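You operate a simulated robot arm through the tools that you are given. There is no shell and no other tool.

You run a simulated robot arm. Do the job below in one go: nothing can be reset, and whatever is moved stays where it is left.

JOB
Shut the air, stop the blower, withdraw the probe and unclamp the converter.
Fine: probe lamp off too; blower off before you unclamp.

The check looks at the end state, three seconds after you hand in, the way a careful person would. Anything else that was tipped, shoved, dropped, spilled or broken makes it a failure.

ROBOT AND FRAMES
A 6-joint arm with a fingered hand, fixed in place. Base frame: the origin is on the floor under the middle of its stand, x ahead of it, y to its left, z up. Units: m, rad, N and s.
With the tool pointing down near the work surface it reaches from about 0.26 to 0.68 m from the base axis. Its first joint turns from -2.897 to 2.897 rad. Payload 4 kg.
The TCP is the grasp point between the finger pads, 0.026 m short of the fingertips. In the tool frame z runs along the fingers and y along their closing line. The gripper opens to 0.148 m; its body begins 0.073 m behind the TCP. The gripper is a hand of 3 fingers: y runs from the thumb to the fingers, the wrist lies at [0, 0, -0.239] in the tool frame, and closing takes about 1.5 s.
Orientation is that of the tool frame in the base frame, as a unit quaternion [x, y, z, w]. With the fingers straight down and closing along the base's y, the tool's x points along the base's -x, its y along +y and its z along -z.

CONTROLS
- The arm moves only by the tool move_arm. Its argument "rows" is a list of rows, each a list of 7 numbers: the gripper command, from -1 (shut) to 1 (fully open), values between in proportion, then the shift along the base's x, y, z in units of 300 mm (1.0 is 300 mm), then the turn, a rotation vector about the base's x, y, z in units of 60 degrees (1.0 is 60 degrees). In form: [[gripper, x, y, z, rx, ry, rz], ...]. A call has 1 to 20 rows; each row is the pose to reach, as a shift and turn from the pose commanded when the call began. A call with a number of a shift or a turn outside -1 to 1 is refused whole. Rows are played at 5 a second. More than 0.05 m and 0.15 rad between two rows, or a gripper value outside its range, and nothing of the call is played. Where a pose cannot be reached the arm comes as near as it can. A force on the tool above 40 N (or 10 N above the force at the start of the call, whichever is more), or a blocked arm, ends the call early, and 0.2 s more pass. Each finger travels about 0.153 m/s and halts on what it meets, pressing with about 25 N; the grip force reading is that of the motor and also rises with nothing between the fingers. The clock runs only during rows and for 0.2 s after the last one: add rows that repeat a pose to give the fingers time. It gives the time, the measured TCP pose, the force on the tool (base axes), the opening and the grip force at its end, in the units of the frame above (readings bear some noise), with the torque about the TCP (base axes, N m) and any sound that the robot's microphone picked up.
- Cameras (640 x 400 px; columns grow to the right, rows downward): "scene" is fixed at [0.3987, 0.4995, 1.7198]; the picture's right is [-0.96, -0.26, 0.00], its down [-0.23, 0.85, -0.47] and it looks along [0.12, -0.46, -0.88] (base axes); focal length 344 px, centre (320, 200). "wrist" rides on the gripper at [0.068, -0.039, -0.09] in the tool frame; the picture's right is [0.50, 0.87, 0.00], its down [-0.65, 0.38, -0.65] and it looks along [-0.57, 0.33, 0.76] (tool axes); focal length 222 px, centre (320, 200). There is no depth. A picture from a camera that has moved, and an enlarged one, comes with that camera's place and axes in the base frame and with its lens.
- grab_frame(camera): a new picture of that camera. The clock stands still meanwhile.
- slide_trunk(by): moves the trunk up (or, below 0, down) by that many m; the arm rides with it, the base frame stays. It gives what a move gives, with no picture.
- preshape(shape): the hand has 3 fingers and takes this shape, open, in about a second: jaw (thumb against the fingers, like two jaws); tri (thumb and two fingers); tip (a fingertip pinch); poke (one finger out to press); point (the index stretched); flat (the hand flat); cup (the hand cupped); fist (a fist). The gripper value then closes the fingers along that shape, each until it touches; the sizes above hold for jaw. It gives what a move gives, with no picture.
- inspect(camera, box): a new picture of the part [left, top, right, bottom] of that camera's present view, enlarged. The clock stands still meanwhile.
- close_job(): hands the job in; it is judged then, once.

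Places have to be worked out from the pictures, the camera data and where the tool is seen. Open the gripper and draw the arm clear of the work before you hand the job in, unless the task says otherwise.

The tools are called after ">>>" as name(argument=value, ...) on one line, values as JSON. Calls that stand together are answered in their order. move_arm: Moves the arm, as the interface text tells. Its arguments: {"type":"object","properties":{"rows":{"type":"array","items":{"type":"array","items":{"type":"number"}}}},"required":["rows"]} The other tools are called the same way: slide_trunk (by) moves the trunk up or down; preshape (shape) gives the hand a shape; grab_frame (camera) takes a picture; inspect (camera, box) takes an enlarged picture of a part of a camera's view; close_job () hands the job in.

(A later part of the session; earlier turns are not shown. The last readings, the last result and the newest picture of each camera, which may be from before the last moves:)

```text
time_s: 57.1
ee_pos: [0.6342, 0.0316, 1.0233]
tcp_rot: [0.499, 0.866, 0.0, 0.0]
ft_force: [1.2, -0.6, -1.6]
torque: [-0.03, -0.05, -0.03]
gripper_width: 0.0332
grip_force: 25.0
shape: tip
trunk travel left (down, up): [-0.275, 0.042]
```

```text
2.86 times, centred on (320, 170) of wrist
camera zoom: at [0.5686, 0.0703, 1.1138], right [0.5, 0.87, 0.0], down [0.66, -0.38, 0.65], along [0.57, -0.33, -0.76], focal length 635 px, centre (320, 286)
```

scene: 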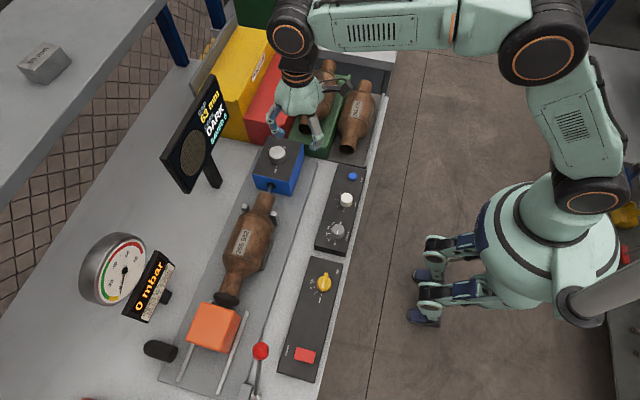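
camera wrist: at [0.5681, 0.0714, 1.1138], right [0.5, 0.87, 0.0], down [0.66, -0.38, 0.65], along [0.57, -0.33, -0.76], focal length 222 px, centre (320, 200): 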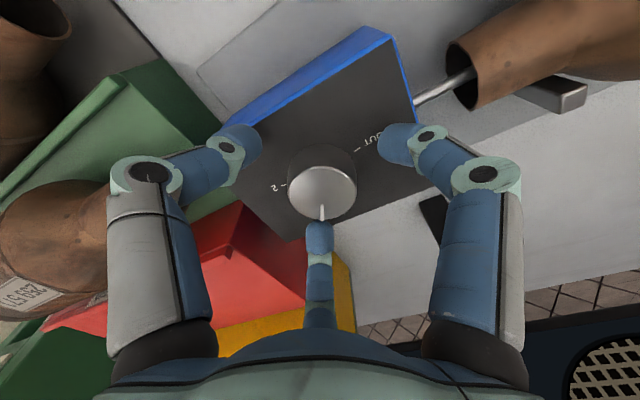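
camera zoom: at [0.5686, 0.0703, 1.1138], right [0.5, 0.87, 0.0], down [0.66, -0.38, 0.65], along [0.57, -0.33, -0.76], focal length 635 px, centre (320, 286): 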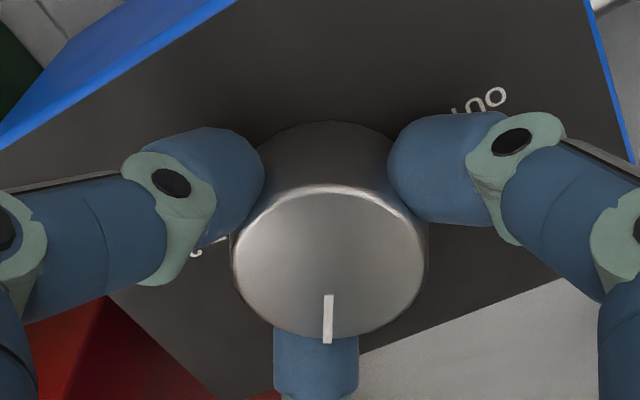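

Firm grip at 33 mm width. I turn the probe knob +60° toward OUT.

>>> move_arm(rows=[[-1, 0, 0, 0, 0, 0, 0.1], [-1, 0, 0, 0, 0, 0, 0.2], [-1, 0, 0, 0, 0, 0, 0.3], [-1, 0, 0, 0, 0, 0, 0.4], [-1, 0, 0, 0, 0, 0, 0.5], [-1, 0, 0, 0, 0, 0, 0.6], [-1, 0, 0, 0, 0, 0, 0.7], [-1, 0, 0, 0, 0, 0, 0.8], [-1, 0, 0, 0, 0, 0, 0.9], [-1, 0, 0, 0, 0, 0, 1.0], [-1, 0, 0, 0, 0, 0, 1.0]])

>>> grab_frame(camera="wrist")

>>> inspect(camera="scene", box=[200, 80, 360, 220])

```text
time_s: 59.5
ee_pos: [0.6349, 0.0287, 1.0227]
tcp_rot: [-0.002, 1.0, 0.0, 0.001]
ft_force: [4.7, -13.4, 3.6]
torque: [-0.37, -0.17, -0.07]
gripper_width: 0.0341
grip_force: 25.0
shape: tip
trunk travel left (down, up): [-0.275, 0.042]
```

```text
taken
camera wrist: at [0.5686, -0.0091, 1.1135], right [-0.5, 0.86, 0.0], down [0.65, 0.38, 0.65], along [0.57, 0.33, -0.76], focal length 222 px, centre (320, 200)
```

wrist: 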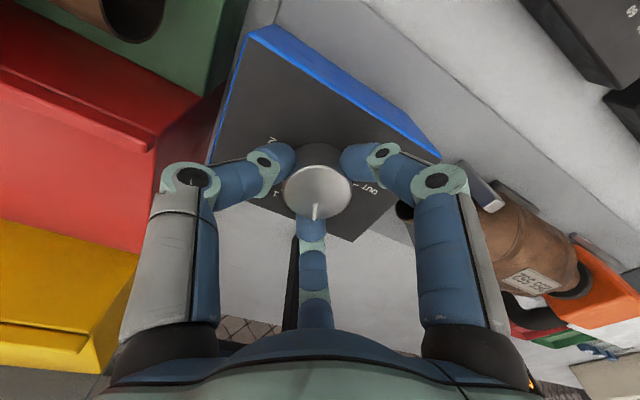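

```text
2.86 times, centred on (280, 150) of scene
camera zoom: at [0.3987, 0.4995, 1.7198], right [-0.96, -0.26, 0.0], down [-0.23, 0.85, -0.47], along [0.12, -0.46, -0.88], focal length 984 px, centre (434, 343)
```

zoom: 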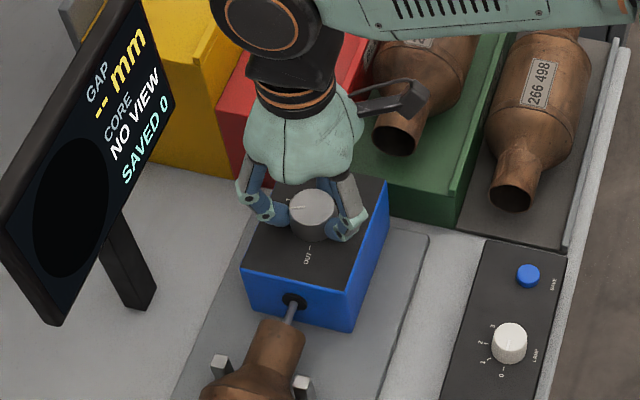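

The pointer follows the hand and the monitor shows NO VIEW, so the probe is moving out. I turn the remaining 60°.

>>> move_arm(rows=[[-1, 0, 0, 0, 0, 0, 0.1], [-1, 0, 0, 0, 0, 0, 0.2], [-1, 0, 0, 0, 0, 0, 0.3], [-1, 0, 0, 0, 0, 0, 0.4], [-1, 0, 0, 0, 0, 0, 0.5], [-1, 0, 0, 0, 0, 0, 0.6], [-1, 0, 0, 0, 0, 0, 0.7], [-1, 0, 0, 0, 0, 0, 0.8], [-1, 0, 0, 0, 0, 0, 0.9], [-1, 0, 0, 0, 0, 0, 1.0], [-1, 0, 0, 0, 0, 0, 1.0]])

>>> inspect(camera="wrist", box=[240, 100, 400, 240])

>>> inspect(camera="scene", box=[200, 80, 360, 220])

```text
time_s: 61.9
ee_pos: [0.6359, 0.029, 1.0224]
tcp_rot: [-0.501, 0.865, 0.0, 0.0]
ft_force: [17.8, -15.9, 4.9]
torque: [-0.49, -0.62, -0.11]
gripper_width: 0.0345
grip_force: 25.3
shape: tip
trunk travel left (down, up): [-0.275, 0.042]
```

```text
2.86 times, centred on (320, 170) of wrist
camera zoom: at [0.6372, -0.0484, 1.1136], right [-1.0, 0.0, 0.0], down [0.0, 0.76, 0.66], along [0.0, 0.66, -0.76], focal length 635 px, centre (320, 286)
```

zoom: 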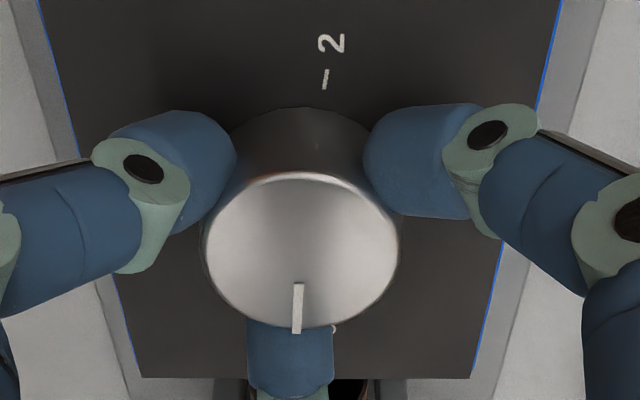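

```text
2.86 times, centred on (280, 150) of scene
camera zoom: at [0.3987, 0.4995, 1.7198], right [-0.96, -0.26, 0.0], down [-0.23, 0.85, -0.47], along [0.12, -0.46, -0.88], focal length 984 px, centre (434, 343)
```

zoom: 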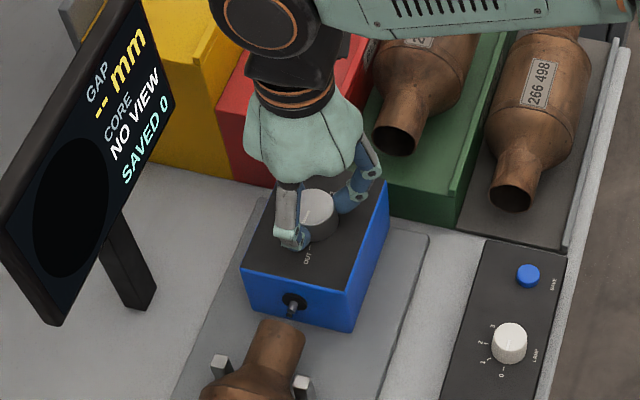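

The rod has pulled out of the converter into the box and the pointer is at about 86°. I turn 5° more to seat it at OUT, then release and lift.

>>> move_arm(rows=[[-1, 0, 0, 0, 0, 0, 0.04], [-1, 0, 0, 0, 0, 0, 0.08], [-1, 0, 0, 0, 0, 0, 0.09], [-1, 0, 0, 0, 0, 0, 0.09]])

>>> inspect(camera="wrist", box=[240, 100, 400, 240])

>>> inspect(camera="scene", box=[240, 140, 310, 220])

```text
time_s: 62.9
ee_pos: [0.6348, 0.029, 1.0218]
tcp_rot: [-0.542, 0.841, 0.001, 0.001]
ft_force: [18.8, -13.3, 8.9]
torque: [-0.43, -0.69, -0.08]
gripper_width: 0.0349
grip_force: 24.7
shape: tip
trunk travel left (down, up): [-0.275, 0.042]
```

```text
2.86 times, centred on (320, 170) of wrist
camera zoom: at [0.6445, -0.0483, 1.1134], right [-1.0, -0.1, 0.0], down [-0.07, 0.75, 0.66], along [-0.06, 0.65, -0.76], focal length 635 px, centre (320, 286)
```

zoom: 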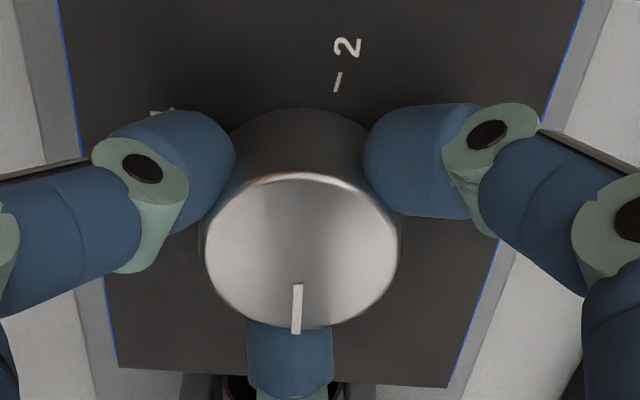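

```text
5.00 times, centred on (275, 180) of scene
camera zoom: at [0.3987, 0.4995, 1.7198], right [-0.96, -0.26, 0.0], down [-0.23, 0.85, -0.47], along [0.12, -0.46, -0.88], focal length 1722 px, centre (545, 300)
```

zoom: 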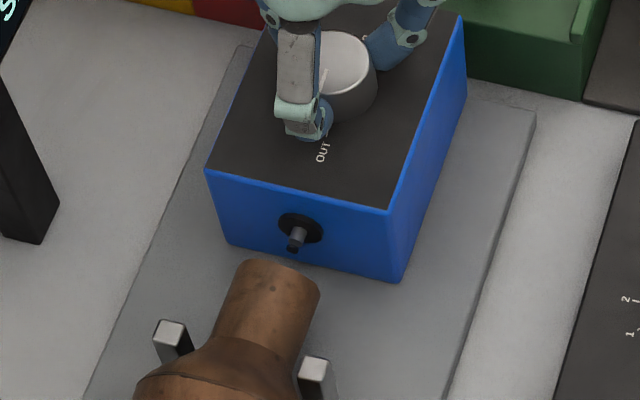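

The probe tip is now fully clear of the converter and the pointer reads about 91°. I open and lift to see the dial unobstructed.

>>> move_arm(rows=[[-0.6, 0, 0, 0, 0, 0, 0], [-0.2, 0, 0, 0, 0, 0, 0], [0, 0, 0, 0, 0, 0, 0], [0, 0, 0, 0, 0, 0, 0], [0, 0, 0, 0.05, 0, 0, 0], [0, 0, 0, 0.12, 0, 0, 0], [0, 0, 0, 0.2, 0, 0, 0], [0, 0, 0, 0.28, 0, 0, 0], [0, 0, 0, 0.28, 0, 0, 0]])

>>> inspect(camera="wrist", box=[260, 60, 380, 160])

>>> inspect(camera="scene", box=[240, 130, 310, 210])

```text
time_s: 64.9
ee_pos: [0.6351, 0.0313, 1.1076]
tcp_rot: [-0.542, 0.841, 0.0, 0.001]
ft_force: [1.1, 0.0, 0.3]
torque: [0.01, -0.01, -0.01]
gripper_width: 0.0736
grip_force: 0.0
shape: tip
trunk travel left (down, up): [-0.275, 0.042]
```

```text
4.00 times, centred on (320, 110) of wrist
camera zoom: at [0.6442, -0.046, 1.1985], right [-1.0, -0.1, 0.0], down [-0.07, 0.75, 0.65], along [-0.06, 0.65, -0.76], focal length 888 px, centre (320, 560)
```

zoom: 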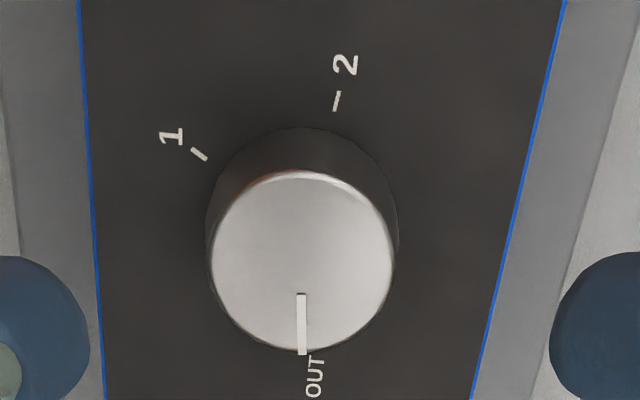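

```text
5.00 times, centred on (275, 170) of scene
camera zoom: at [0.3987, 0.4995, 1.7198], right [-0.96, -0.26, 0.0], down [-0.23, 0.85, -0.47], along [0.12, -0.46, -0.88], focal length 1722 px, centre (545, 350)
```

zoom: 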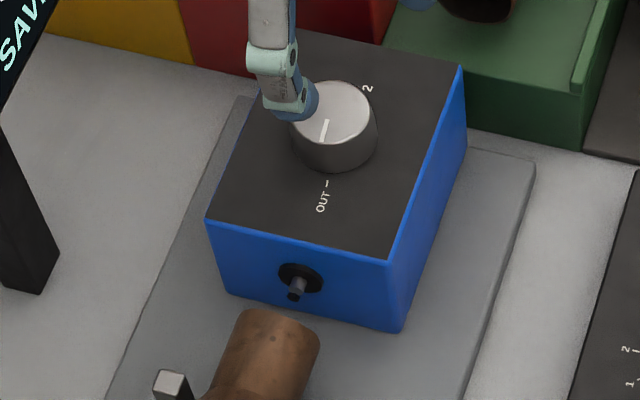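

With the dial clear, ticks and knob centre show OUT lies at about 100° while the pointer is at 95°. I re-centre on (0.640, 0.031), regrip, and turn a little further to reach OUT properly.

>>> move_arm(rows=[[0, 0.006, -0.002, -0.06, 0, 0, -0.08], [0, 0.012, -0.003, -0.12, 0, 0, -0.16], [0, 0.012, -0.003, -0.18, 0, 0, -0.2], [0, 0.012, -0.003, -0.23, 0, 0, -0.2], [0, 0.012, -0.003, -0.27, 0, 0, -0.2], [0, 0.012, -0.003, -0.285, 0, 0, -0.2], [0, 0.012, -0.003, -0.285, 0, 0, -0.2]])

>>> inspect(camera="wrist", box=[220, 80, 420, 240])

```text
time_s: 66.5
ee_pos: [0.6372, 0.028, 1.0215]
tcp_rot: [-0.45, 0.893, 0.001, 0.0]
ft_force: [0.6, -0.1, -0.5]
torque: [0.0, -0.04, 0.02]
gripper_width: 0.0734
grip_force: 0.0
shape: tip
trunk travel left (down, up): [-0.275, 0.042]
```

```text
2.50 times, centred on (320, 160) of wrist
camera zoom: at [0.6296, -0.0488, 1.1119], right [-0.99, 0.11, 0.0], down [0.08, 0.75, 0.65], along [0.07, 0.65, -0.76], focal length 555 px, centre (320, 300)
```

zoom: 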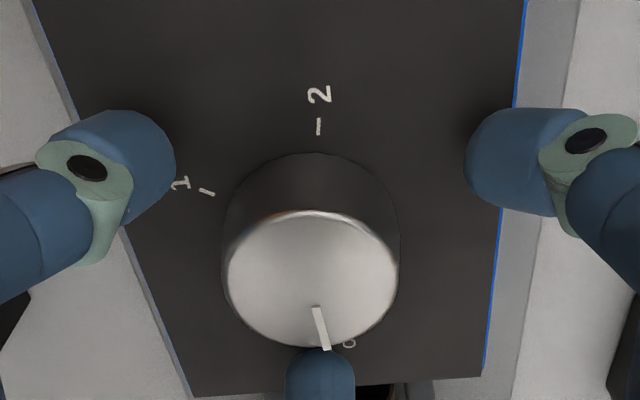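

The knob is nearly centred between the fingers. I adjust by 1–2 mm, close, and then turn about 9°.

>>> move_arm(rows=[[-0.2, 0.005, 0.005, 0, 0, 0, 0], [-0.4, 0.005, 0.005, 0, 0, 0, 0], [-0.6, 0.005, 0.005, 0, 0, 0, 0], [-0.8, 0.005, 0.005, 0, 0, 0, 0], [-1, 0.005, 0.005, 0, 0, 0, 0], [-1, 0.005, 0.005, 0, 0, 0, 0], [-1, 0.005, 0.005, 0, 0, 0, 0], [-1, 0.005, 0.005, 0, 0, 0, 0.05], [-1, 0.005, 0.005, 0, 0, 0, 0.1], [-1, 0.005, 0.005, 0, 0, 0, 0.15], [-1, 0.005, 0.005, 0, 0, 0, 0.15]])

>>> inspect(camera="wrist", box=[220, 80, 420, 240])

>>> inspect(camera="scene", box=[240, 140, 310, 220])

```text
time_s: 68.9
ee_pos: [0.6396, 0.029, 1.0209]
tcp_rot: [-0.52, 0.854, 0.0, 0.0]
ft_force: [-4.2, -6.8, -8.0]
torque: [-0.14, 0.0, -0.29]
gripper_width: 0.0344
grip_force: 24.8
shape: tip
trunk travel left (down, up): [-0.275, 0.042]
```

```text
2.50 times, centred on (320, 160) of wrist
camera zoom: at [0.644, -0.0479, 1.1121], right [-1.0, -0.04, 0.0], down [-0.03, 0.76, 0.65], along [-0.03, 0.65, -0.76], focal length 555 px, centre (320, 300)
```

zoom: 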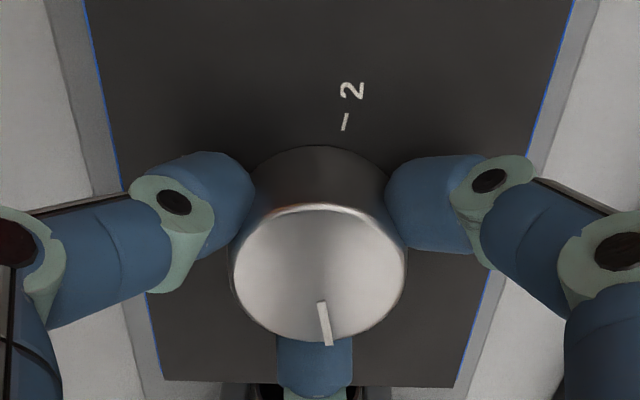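

```text
5.00 times, centred on (275, 180) of scene
camera zoom: at [0.3987, 0.4995, 1.7198], right [-0.96, -0.26, 0.0], down [-0.23, 0.85, -0.47], along [0.12, -0.46, -0.88], focal length 1722 px, centre (545, 300)
```

zoom: 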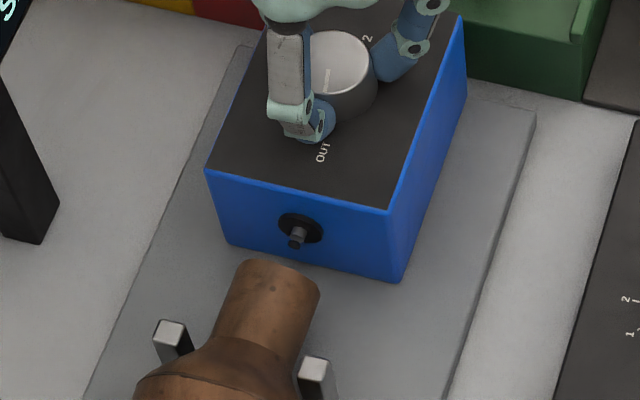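

Torque has built to -0.29 N·m and the pointer is at about 100°, so it is against the OUT stop. I release and lift.

>>> move_arm(rows=[[-0.6, 0, 0, 0, 0, 0, 0], [-0.2, 0, 0, 0, 0, 0, 0], [0, 0, 0, 0, 0, 0, 0], [0, 0, 0, 0, 0, 0, 0], [0, 0, 0, 0.05, 0, 0, 0], [0, 0, 0, 0.12, 0, 0, 0], [0, 0, 0, 0.2, 0, 0, 0], [0, 0, 0, 0.28, 0, 0, 0], [0, 0, 0, 0.34, 0, 0, 0], [0, 0, 0, 0.34, 0, 0, 0]])

>>> inspect(camera="wrist", box=[260, 60, 380, 160])

>>> grab_frame(camera="scene")

```text
time_s: 71.1
ee_pos: [0.6388, 0.0292, 1.1238]
tcp_rot: [-0.519, 0.855, 0.0, 0.001]
ft_force: [0.5, 0.1, 0.1]
torque: [0.03, -0.03, 0.0]
gripper_width: 0.0735
grip_force: 0.1
shape: tip
trunk travel left (down, up): [-0.275, 0.042]
```

```text
4.00 times, centred on (320, 110) of wrist
camera zoom: at [0.6437, -0.0475, 1.2143], right [-1.0, -0.04, 0.0], down [-0.03, 0.76, 0.65], along [-0.03, 0.65, -0.76], focal length 888 px, centre (320, 560)
```

zoom: 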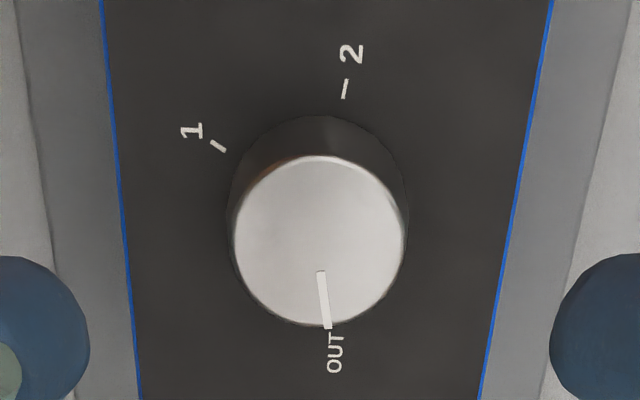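

```text
taken
```

scene: 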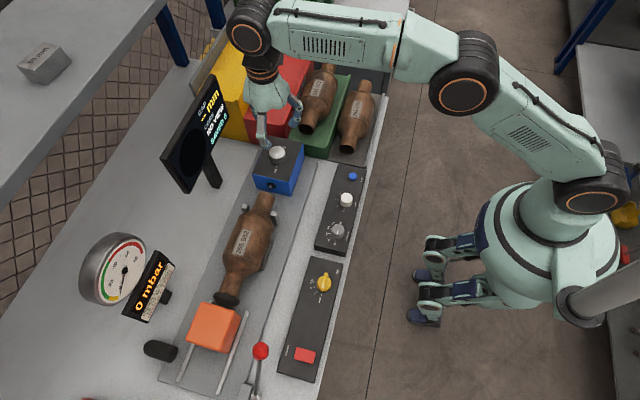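

The pointer now lies exactly on OUT and the probe is clear. Next is the clamp lever: I rise and swing back over the panels toward it, turning the hand to its neutral yaw.

>>> move_arm(rows=[[0, -0.03, 0, 0.1, 0, 0, -0.08], [0, -0.08, 0.02, 0.2, 0, 0, -0.16], [0, -0.16, 0.06, 0.26, 0, 0, -0.24], [0, -0.24, 0.12, 0.28, 0, 0, -0.32], [0, -0.32, 0.2, 0.28, 0, 0, -0.4], [0, -0.4, 0.3, 0.28, 0, 0, -0.48], [0, -0.48, 0.4, 0.28, 0, 0, -0.56], [0, -0.56, 0.5, 0.28, 0, 0, -0.64], [0, -0.64, 0.6, 0.28, 0, 0, -0.72], [0, -0.7, 0.7, 0.28, 0, 0, -0.8], [0, -0.75, 0.8, 0.28, 0, 0, -0.88], [0, -0.8, 0.9, 0.28, 0, 0, -0.96], [0, -0.8, 1.0, 0.28, 0, 0, -1.0], [0, -0.8, 1.0, 0.28, 0, 0, -1.0]])

>>> grab_frame(camera="wrist")

>>> grab_frame(camera="scene")

```text
time_s: 74.1
ee_pos: [0.401, 0.3295, 1.2068]
tcp_rot: [-0.022, 1.0, -0.001, 0.001]
ft_force: [0.4, -0.2, 0.1]
torque: [0.01, -0.01, -0.06]
gripper_width: 0.0736
grip_force: 0.0
shape: tip
trunk travel left (down, up): [-0.275, 0.042]
```

```text
taken
camera wrist: at [0.3353, 0.288, 1.2967], right [-0.54, 0.84, 0.0], down [0.64, 0.41, 0.65], along [0.55, 0.35, -0.76], focal length 222 px, centre (320, 200)
```

wrist: 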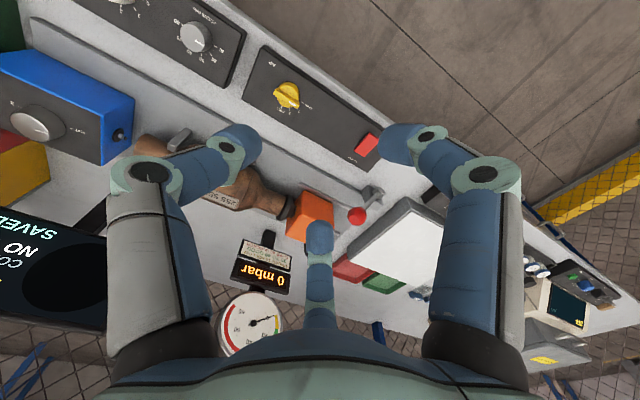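

```text
taken
```

scene: 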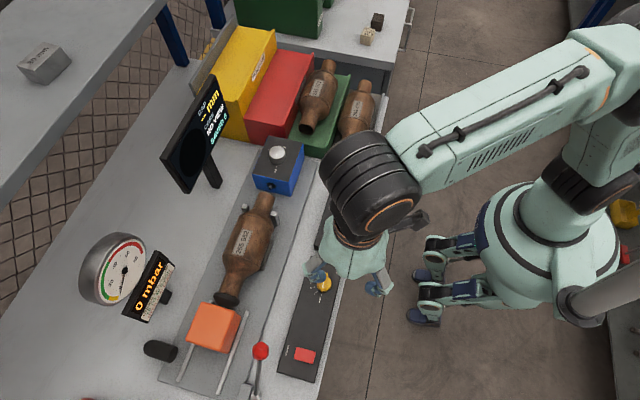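

I zoom in on the lever mechanism and clamp carriage to understand the lever's axis and travel.

>>> inspect(camera="wrist", box=[270, 160, 450, 290])

>>> inspect(camera="scene", box=[140, 290, 300, 400])

```text
3.08 times, centred on (360, 225) of wrist
camera zoom: at [0.3353, 0.288, 1.2967], right [-0.54, 0.84, 0.0], down [0.64, 0.41, 0.65], along [0.55, 0.35, -0.76], focal length 684 px, centre (197, 123)
```

zoom: 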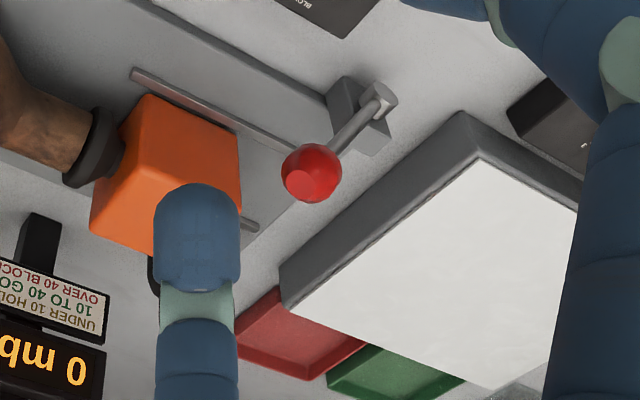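

```text
3.64 times, centred on (220, 345) of scene
camera zoom: at [0.3987, 0.4995, 1.7198], right [-0.96, -0.26, 0.0], down [-0.23, 0.85, -0.47], along [0.12, -0.46, -0.88], focal length 1252 px, centre (684, -327)
```

zoom: 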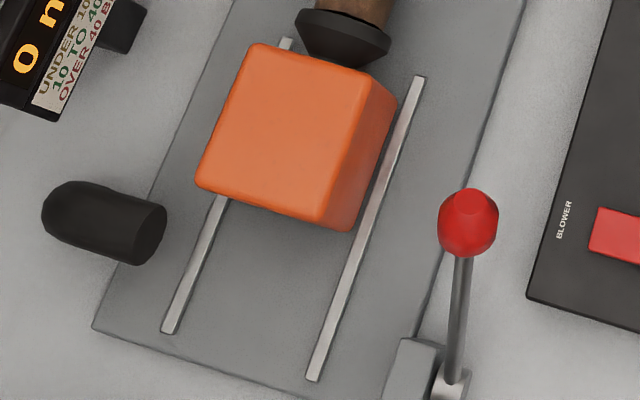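

The lever turns about an x-axis hub at about (0.51, 0.548, 0.945), with its ball at (0.517, 0.476, 1.041) leaning toward the clamped carriage; unclamping means swinging it toward +y. I'll push the ball with the stiff "poke" finger along its axis, the hand tilted to point +y and down; first I take the shape up here.

>>> preshape(shape="poke")

>>> move_arm(rows=[[1, 0.04, -0.02, 0, 0.1, 0, 0], [1, 0.08, -0.04, 0, 0.2, 0, 0], [1, 0.12, -0.06, 0, 0.3, 0, 0], [1, 0.16, -0.06, 0, 0.4, 0, 0], [1, 0.2, -0.06, -0.02, 0.5, 0, 0], [1, 0.24, -0.06, -0.06, 0.6, 0, 0], [1, 0.28, -0.06, -0.1, 0.7, 0, 0], [1, 0.32, -0.06, -0.15, 0.8, 0, 0], [1, 0.36, -0.04, -0.2, 0.833, 0, 0], [1, 0.385, 0, -0.25, 0.833, 0, 0], [1, 0.385, 0, -0.25, 0.833, 0, 0]])

>>> grab_frame(camera="wrist")

>>> grab_frame(camera="scene")

```text
time_s: 75.0
ee_pos: [0.4002, 0.3294, 1.2053]
tcp_rot: [-0.021, 1.0, -0.001, 0.001]
ft_force: [-0.3, 0.6, 0.0]
torque: [0.01, -0.01, 0.01]
gripper_width: 0.0
grip_force: 0.1
shape: poke
trunk travel left (down, up): [-0.275, 0.042]
```

```text
time_s: 77.4
ee_pos: [0.5149, 0.3308, 1.1329]
tcp_rot: [-0.02, 0.906, 0.423, 0.009]
ft_force: [0.7, -0.2, 0.2]
torque: [-0.02, -0.01, -0.01]
gripper_width: 0.0
grip_force: 0.0
shape: poke
trunk travel left (down, up): [-0.275, 0.042]
```

```text
taken
camera wrist: at [0.4508, 0.2354, 1.1594], right [-0.54, 0.54, 0.65], down [0.64, -0.24, 0.73], along [0.55, 0.81, -0.22], focal length 222 px, centre (320, 200)
```

wrist: 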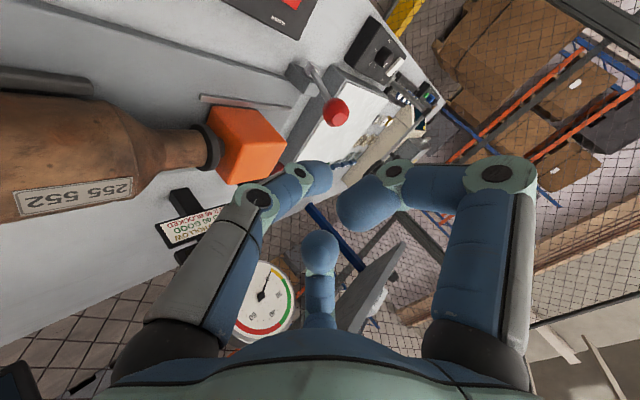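

```text
taken
```

scene: 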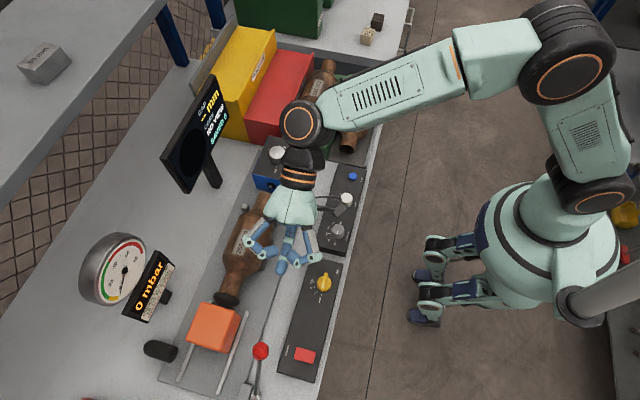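

The tilted hand is at (0.515, 0.331, 1.133) pointing toward the ball, clear of the converter. I zoom to check the finger, then lower toward a point about 4 cm short of the ball.

>>> inspect(camera="scene", box=[220, 200, 340, 300])

>>> move_arm(rows=[[1, 0.007, 0.03, -0.05, 0, 0, 0], [1, 0.007, 0.06, -0.1, 0, 0, 0], [1, 0.007, 0.1, -0.15, 0, 0, 0], [1, 0.007, 0.14, -0.2, 0, 0, 0], [1, 0.007, 0.17, -0.24, 0, 0, 0], [1, 0.007, 0.2, -0.27, 0, 0, 0], [1, 0.007, 0.2, -0.28, 0, 0, 0], [1, 0.007, 0.2, -0.28, 0, 0, 0]])

>>> grab_frame(camera="wrist")

>>> inspect(camera="scene", box=[180, 260, 340, 400])

```text
4.00 times, centred on (280, 250) of scene
camera zoom: at [0.3987, 0.4995, 1.7198], right [-0.96, -0.26, 0.0], down [-0.23, 0.85, -0.47], along [0.12, -0.46, -0.88], focal length 1378 px, centre (480, 0)
```

zoom: 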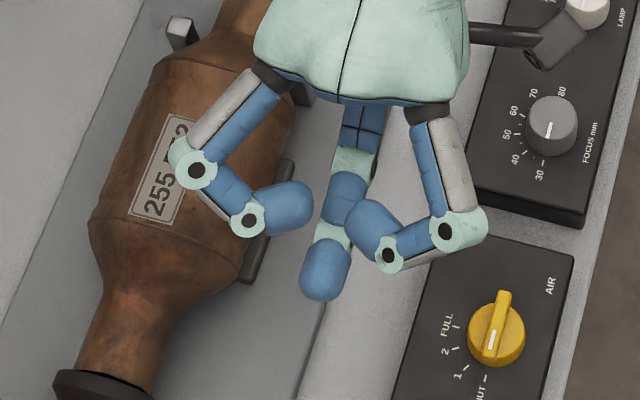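

```text
time_s: 79.2
ee_pos: [0.5174, 0.3896, 1.0492]
tcp_rot: [-0.019, 0.906, 0.422, 0.011]
ft_force: [0.6, 0.4, 0.0]
torque: [-0.01, 0.01, -0.01]
gripper_width: 0.0001
grip_force: 0.0
shape: poke
trunk travel left (down, up): [-0.275, 0.042]
```

```text
taken
camera wrist: at [0.4511, 0.2948, 1.0756], right [-0.54, 0.54, 0.65], down [0.64, -0.24, 0.73], along [0.55, 0.81, -0.22], focal length 222 px, centre (320, 200)
```

wrist: 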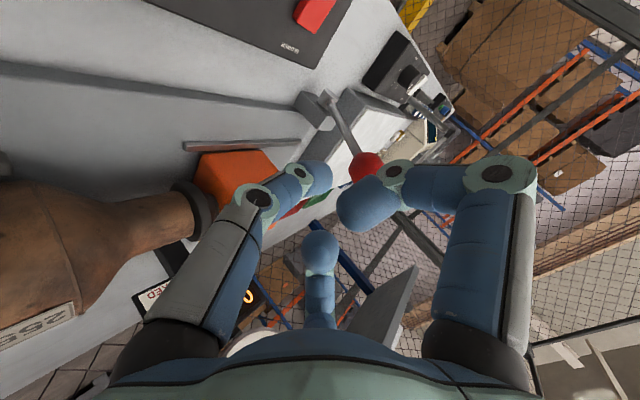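

```text
2.86 times, centred on (260, 330) of scene
camera zoom: at [0.3987, 0.4995, 1.7198], right [-0.96, -0.26, 0.0], down [-0.23, 0.85, -0.47], along [0.12, -0.46, -0.88], focal length 984 px, centre (491, -171)
```

zoom: 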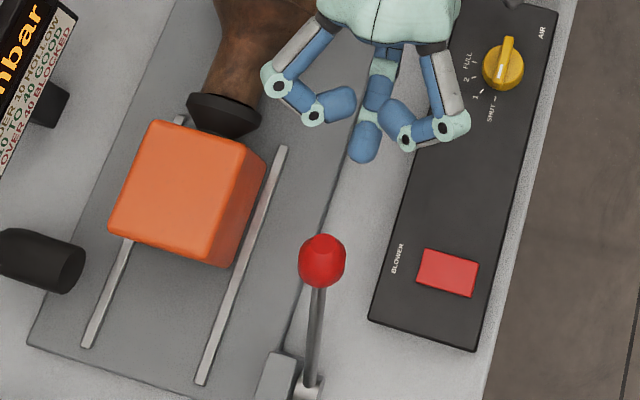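

The finger tip is at about (0.515, 0.41, 1.033), in line with the ball's -y side and clear of the carriage. I push forward along the first part of the ball's arc in small steps.

>>> move_arm(rows=[[1, 0.003, 0.04, -0.008, 0, 0, 0], [1, 0.005, 0.08, -0.015, 0, 0, 0], [1, 0.005, 0.12, -0.02, 0, 0, 0], [1, 0.005, 0.15, -0.022, 0, 0, 0], [1, 0.005, 0.175, -0.014, 0, 0, 0], [1, 0.005, 0.2, 0.003, 0, 0, 0], [1, 0.005, 0.225, 0.02, 0, 0, 0], [1, 0.005, 0.25, 0.036, 0, 0, 0], [1, 0.005, 0.265, 0.046, 0, 0, 0]])

>>> grab_frame(camera="wrist")

>>> inspect(camera="scene", box=[180, 260, 340, 400])

```text
time_s: 81.2
ee_pos: [0.5186, 0.4711, 1.062]
tcp_rot: [-0.019, 0.906, 0.422, 0.01]
ft_force: [-1.1, 0.0, -0.7]
torque: [-0.01, 0.01, 0.04]
gripper_width: 0.0
grip_force: 0.0
shape: poke
trunk travel left (down, up): [-0.275, 0.042]
```

```text
taken
camera wrist: at [0.4536, 0.3759, 1.0891], right [-0.54, 0.54, 0.65], down [0.64, -0.24, 0.73], along [0.55, 0.81, -0.22], focal length 222 px, centre (320, 200)
```

wrist: 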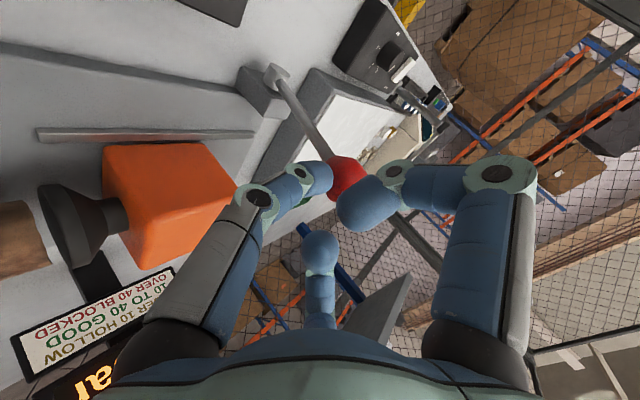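

```text
2.86 times, centred on (260, 330) of scene
camera zoom: at [0.3987, 0.4995, 1.7198], right [-0.96, -0.26, 0.0], down [-0.23, 0.85, -0.47], along [0.12, -0.46, -0.88], focal length 984 px, centre (491, -171)
```

zoom: 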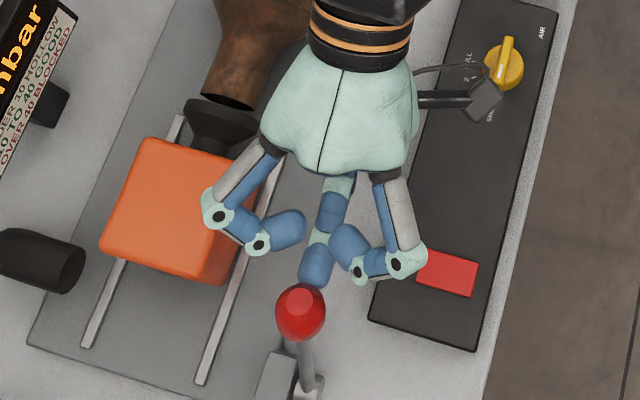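

The lever swings freely and the carriage has started to back off the converter. I continue along the arc past the top to about +20°.

>>> move_arm(rows=[[1, 0, 0.03, 0.012, 0, 0, 0], [1, 0, 0.06, 0.022, 0, 0, 0], [1, 0, 0.09, 0.03, 0, 0, 0], [1, 0, 0.12, 0.036, 0, 0, 0], [1, 0, 0.15, 0.039, 0, 0, 0], [1, 0, 0.18, 0.04, 0, 0, 0], [1, 0, 0.21, 0.038, 0, 0, 0], [1, 0, 0.24, 0.034, 0, 0, 0], [1, 0, 0.27, 0.029, 0, 0, 0]])

>>> grab_frame(camera="wrist")

>>> inspect(camera="scene", box=[180, 260, 340, 400])

```text
time_s: 83.2
ee_pos: [0.5178, 0.5527, 1.0713]
tcp_rot: [-0.021, 0.906, 0.422, 0.009]
ft_force: [0.2, 0.7, 1.1]
torque: [0.01, 0.01, 0.01]
gripper_width: 0.0002
grip_force: 0.1
shape: poke
trunk travel left (down, up): [-0.275, 0.042]
```

```text
taken
camera wrist: at [0.4537, 0.4574, 1.0981], right [-0.54, 0.54, 0.65], down [0.64, -0.24, 0.73], along [0.55, 0.81, -0.22], focal length 222 px, centre (320, 200)
```

wrist: 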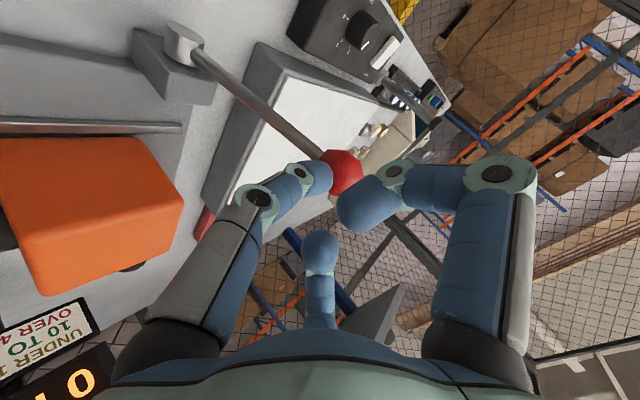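

```text
2.86 times, centred on (260, 330) of scene
camera zoom: at [0.3987, 0.4995, 1.7198], right [-0.96, -0.26, 0.0], down [-0.23, 0.85, -0.47], along [0.12, -0.46, -0.88], focal length 984 px, centre (491, -171)
```

zoom: 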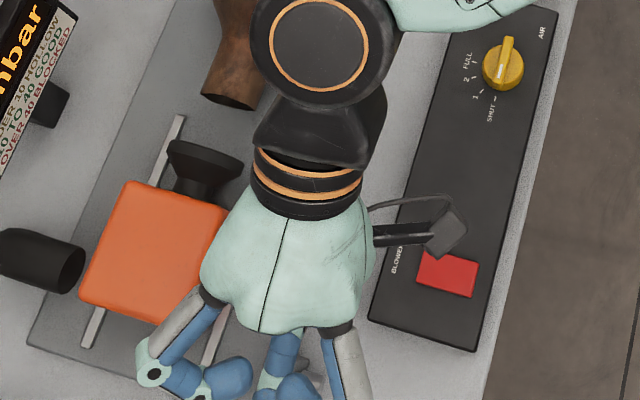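

The carriage has retreated and its cone is well off the converter; the lever is near +20° with almost no force. I follow the arc down to about +45° to find the lever's stop.

>>> move_arm(rows=[[1, 0, 0.025, -0.006, 0, 0, 0], [1, 0, 0.05, -0.014, 0, 0, 0], [1, 0, 0.075, -0.024, 0, 0, 0], [1, 0, 0.1, -0.037, 0, 0, 0], [1, 0, 0.12, -0.05, 0, 0, 0], [1, 0, 0.14, -0.065, 0, 0, 0]])

>>> grab_frame(camera="wrist")

>>> inspect(camera="scene", box=[140, 260, 340, 400])

```text
time_s: 84.6
ee_pos: [0.5184, 0.5931, 1.0516]
tcp_rot: [-0.02, 0.906, 0.424, 0.01]
ft_force: [0.1, -3.3, 0.4]
torque: [-0.03, -0.01, 0.01]
gripper_width: 0.0
grip_force: 0.0
shape: poke
trunk travel left (down, up): [-0.275, 0.042]
```

```text
taken
camera wrist: at [0.454, 0.4972, 1.0773], right [-0.54, 0.54, 0.65], down [0.64, -0.24, 0.73], along [0.55, 0.81, -0.22], focal length 222 px, centre (320, 200)
```

wrist: 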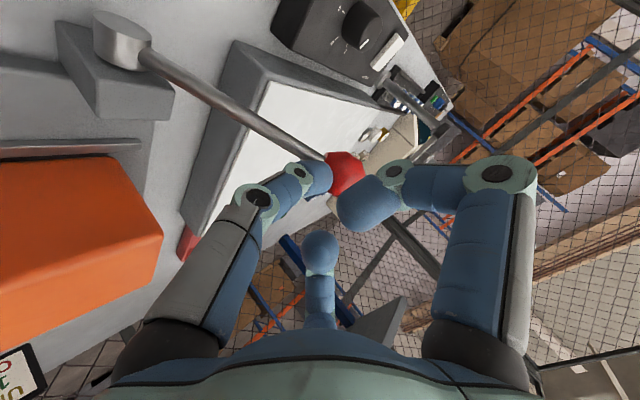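

```text
2.86 times, centred on (240, 330) of scene
camera zoom: at [0.3987, 0.4995, 1.7198], right [-0.96, -0.26, 0.0], down [-0.23, 0.85, -0.47], along [0.12, -0.46, -0.88], focal length 984 px, centre (549, -171)
```

zoom: 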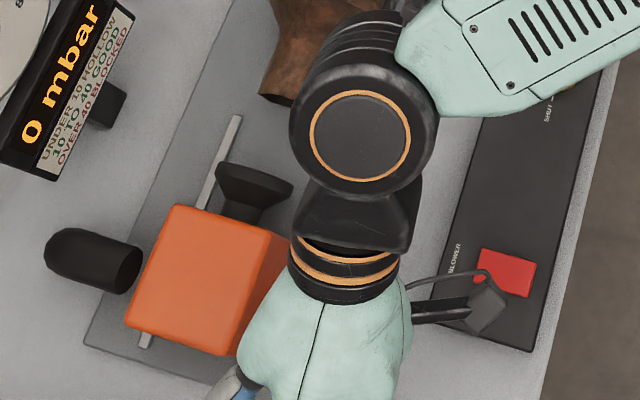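

Light contact force (3 N) and the carriage is still following. I push a little further to reach the lever's stop.

>>> move_arm(rows=[[1, 0, 0.015, -0.014, 0, 0, 0], [1, 0, 0.03, -0.028, 0, 0, 0], [1, 0, 0.042, -0.042, 0, 0, 0], [1, 0, 0.054, -0.056, 0, 0, 0]])

>>> grab_frame(camera="wrist")

>>> inspect(camera="scene", box=[140, 260, 340, 400])

```text
time_s: 85.2
ee_pos: [0.5195, 0.5949, 1.048]
tcp_rot: [-0.019, 0.906, 0.422, 0.011]
ft_force: [-3.7, -21.7, 5.5]
torque: [-0.22, 0.14, 0.1]
gripper_width: 0.0
grip_force: 0.1
shape: poke
trunk travel left (down, up): [-0.275, 0.042]
stopped in row 2: the force on the tool passed its limit at 46 N (the readings are from after the stop); the commanded pose is now the measured one
```

```text
taken
camera wrist: at [0.4557, 0.5003, 1.0735], right [-0.54, 0.54, 0.64], down [0.63, -0.24, 0.73], along [0.55, 0.8, -0.22], focal length 222 px, centre (320, 200)
```

wrist: 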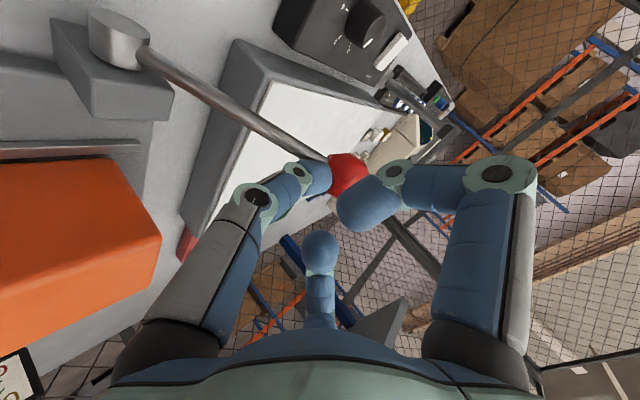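

```text
2.86 times, centred on (240, 330) of scene
camera zoom: at [0.3987, 0.4995, 1.7198], right [-0.96, -0.26, 0.0], down [-0.23, 0.85, -0.47], along [0.12, -0.46, -0.88], focal length 984 px, centre (549, -171)
```

zoom: 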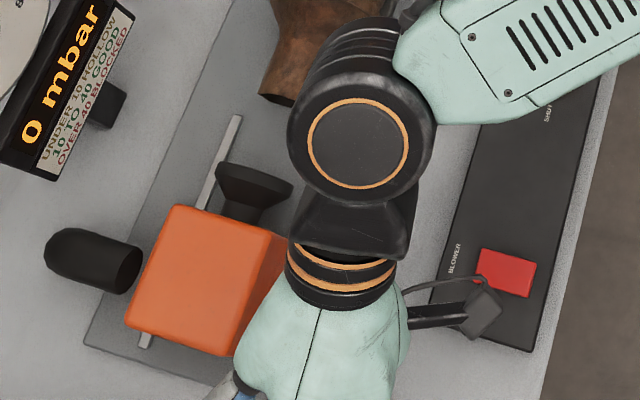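

The force limit shows the lever has reached its stop and the carriage is fully back. I back off in -y, then rise, and check that the lever stays put.

>>> move_arm(rows=[[1, 0, -0.03, 0.005, 0, 0, 0], [1, 0, -0.08, 0.02, 0, 0, 0], [1, 0, -0.14, 0.07, 0, 0, 0], [1, -0.02, -0.2, 0.14, 0, 0, 0], [1, -0.05, -0.28, 0.22, 0, 0, 0], [1, -0.1, -0.36, 0.3, 0, 0, 0], [1, -0.16, -0.44, 0.38, 0, 0, 0], [1, -0.22, -0.52, 0.44, 0, 0, 0], [1, -0.28, -0.6, 0.48, 0, 0, 0], [1, -0.34, -0.68, 0.5, 0, 0, 0], [1, -0.34, -0.68, 0.5, 0, 0, 0]])

>>> grab_frame(camera="scene")

>>> inspect(camera="scene", box=[120, 250, 340, 400])

>>> grab_frame(camera="wrist")

```text
time_s: 87.6
ee_pos: [0.4167, 0.3971, 1.1953]
tcp_rot: [-0.019, 0.907, 0.421, 0.01]
ft_force: [0.7, -0.4, 0.5]
torque: [-0.02, 0.0, -0.03]
gripper_width: 0.0
grip_force: 0.0
shape: poke
trunk travel left (down, up): [-0.275, 0.042]
```

```text
taken
```

scene: 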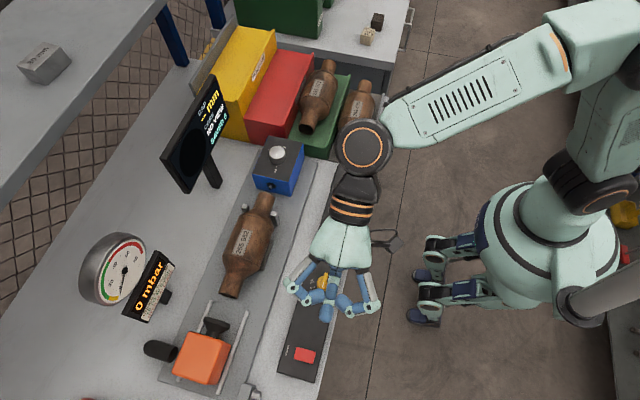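

```text
2.67 times, centred on (230, 325) of scene
camera zoom: at [0.3987, 0.4995, 1.7198], right [-0.96, -0.26, 0.0], down [-0.23, 0.85, -0.47], along [0.12, -0.46, -0.88], focal length 918 px, centre (560, -133)
```

zoom: 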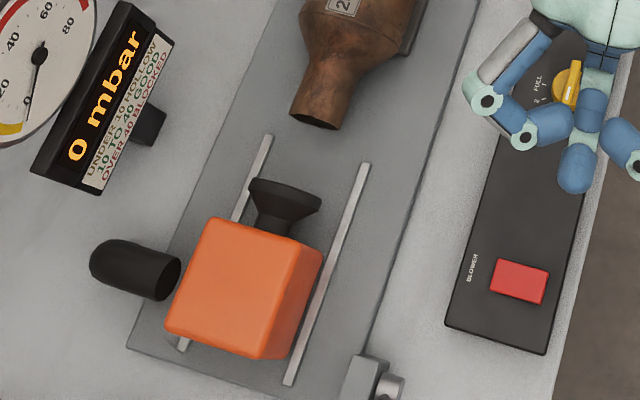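

```text
taken
camera wrist: at [0.3507, 0.3012, 1.2213], right [-0.54, 0.54, 0.64], down [0.64, -0.24, 0.73], along [0.55, 0.8, -0.22], focal length 222 px, centre (320, 200)
```

wrist: 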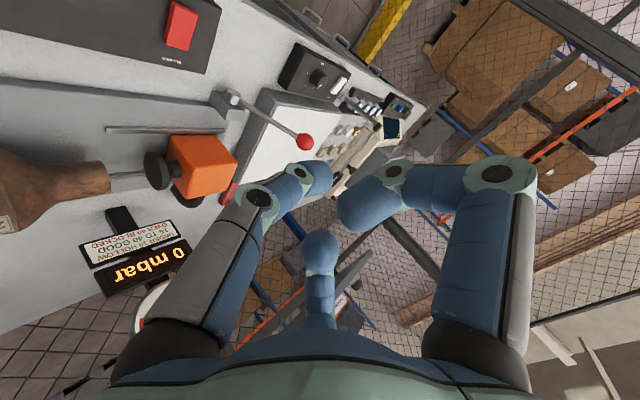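

The lever stays over, the cone is well clear of the converter, and the converter sits undisturbed. I now withdraw the arm to near its starting pose, untilting the hand, then open it.

>>> move_arm(rows=[[1, -0.04, -0.03, 0.06, -0.05, 0, 0], [1, -0.08, -0.07, 0.12, -0.12, 0, 0], [1, -0.12, -0.11, 0.17, -0.22, 0, 0], [1, -0.16, -0.15, 0.21, -0.32, 0, 0], [1, -0.2, -0.19, 0.24, -0.42, 0, 0], [1, -0.24, -0.23, 0.26, -0.52, 0, 0], [1, -0.28, -0.27, 0.28, -0.62, 0, 0], [1, -0.32, -0.31, 0.29, -0.72, 0, 0], [1, -0.36, -0.35, 0.29, -0.82, 0, 0], [1, -0.367, -0.357, 0.29, -0.833, 0, 0], [1, -0.367, -0.357, 0.29, -0.833, 0, 0]])

>>> preshape(shape="jaw")

>>> grab_frame(camera="scene")

>>> inspect(camera="scene", box=[310, 160, 370, 260])

>>> inspect(camera="scene", box=[270, 260, 350, 390])

>>> inspect(camera="scene", box=[150, 120, 310, 220])

>>> inspect(camera="scene", box=[80, 230, 280, 400])

>>> grab_frame(camera="wrist")

```text
time_s: 90.0
ee_pos: [0.309, 0.2872, 1.282]
tcp_rot: [-0.023, 1.0, -0.001, 0.001]
ft_force: [0.1, -0.1, 0.9]
torque: [-0.01, 0.0, -0.01]
gripper_width: 0.0
grip_force: 0.1
shape: poke
trunk travel left (down, up): [-0.275, 0.042]
```

```text
time_s: 90.9
ee_pos: [0.3102, 0.2884, 1.2825]
tcp_rot: [-0.023, 1.0, -0.001, 0.002]
ft_force: [-0.5, 0.3, 0.3]
torque: [-0.02, 0.0, 0.0]
gripper_width: 0.1479
grip_force: 0.0
shape: jaw
trunk travel left (down, up): [-0.275, 0.042]
```

```text
taken
```

scene: 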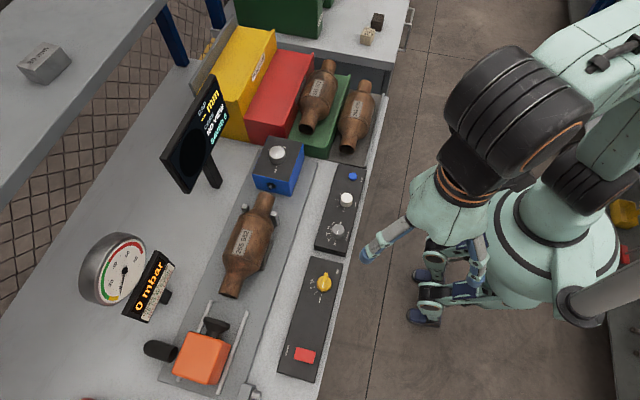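

```text
4.00 times, centred on (340, 210) of scene
camera zoom: at [0.3987, 0.4995, 1.7198], right [-0.96, -0.26, 0.0], down [-0.23, 0.85, -0.47], along [0.12, -0.46, -0.88], focal length 1378 px, centre (240, 160)
```

zoom: 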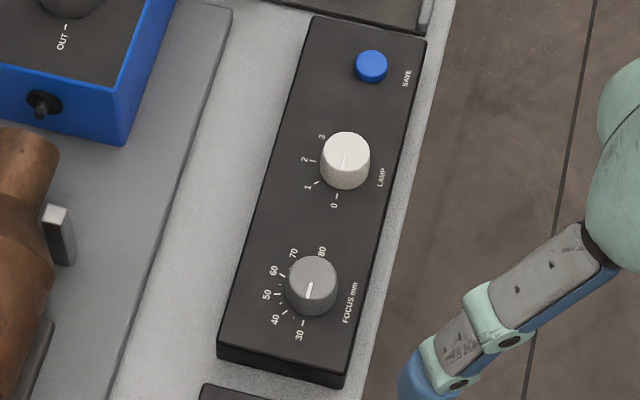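

```text
3.08 times, centred on (310, 325) of scene
camera zoom: at [0.3987, 0.4995, 1.7198], right [-0.96, -0.26, 0.0], down [-0.23, 0.85, -0.47], along [0.12, -0.46, -0.88], focal length 1060 px, centre (351, -185)
```

zoom: 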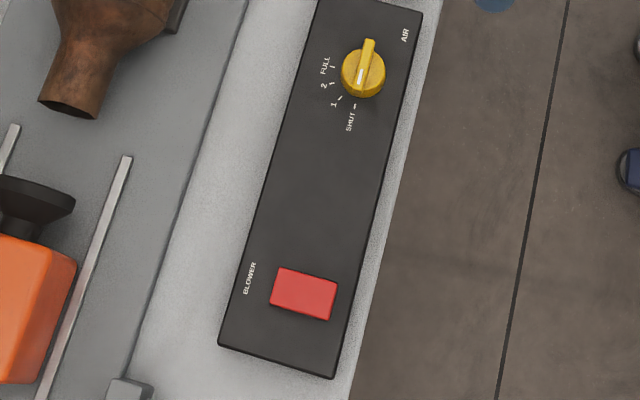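

```text
4.00 times, centred on (230, 170) of scene
camera zoom: at [0.3987, 0.4995, 1.7198], right [-0.96, -0.26, 0.0], down [-0.23, 0.85, -0.47], along [0.12, -0.46, -0.88], focal length 1378 px, centre (680, 320)
```

zoom: 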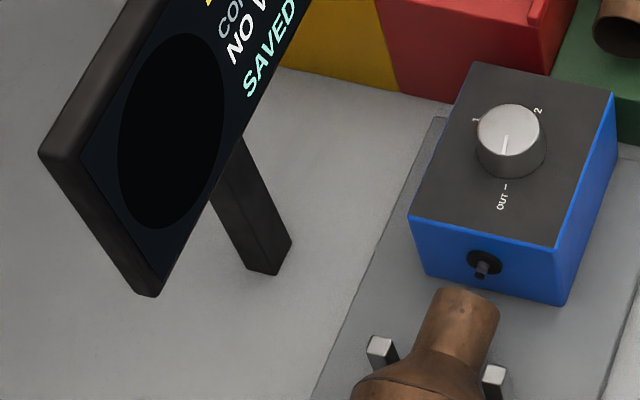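

```text
2.35 times, centred on (180, 315) of scene
camera zoom: at [0.3987, 0.4995, 1.7198], right [-0.96, -0.26, 0.0], down [-0.23, 0.85, -0.47], along [0.12, -0.46, -0.88], focal length 810 px, centre (649, -71)
```

zoom: 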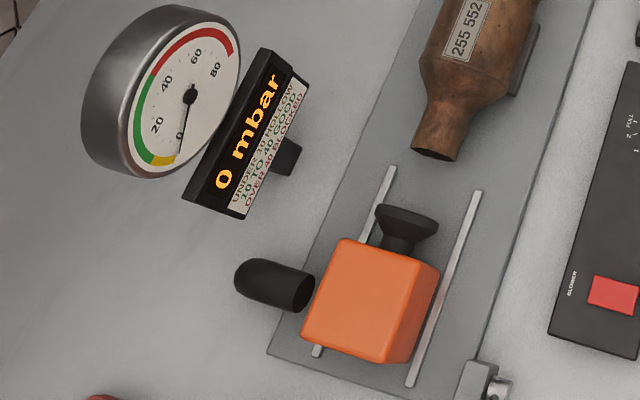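

```text
taken
camera wrist: at [0.2435, 0.2468, 1.3733], right [-0.54, 0.84, 0.0], down [0.64, 0.41, 0.66], along [0.55, 0.35, -0.76], focal length 222 px, centre (320, 200)
```

wrist: 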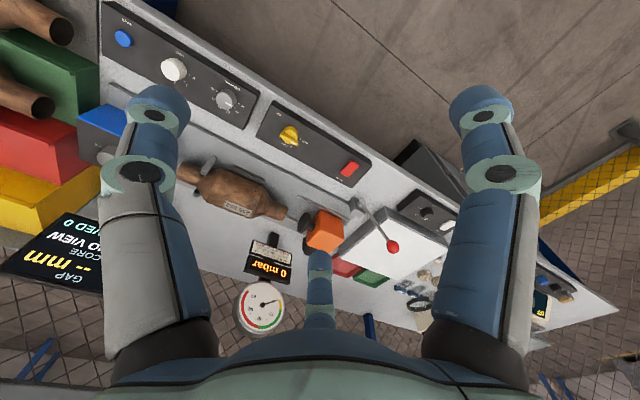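

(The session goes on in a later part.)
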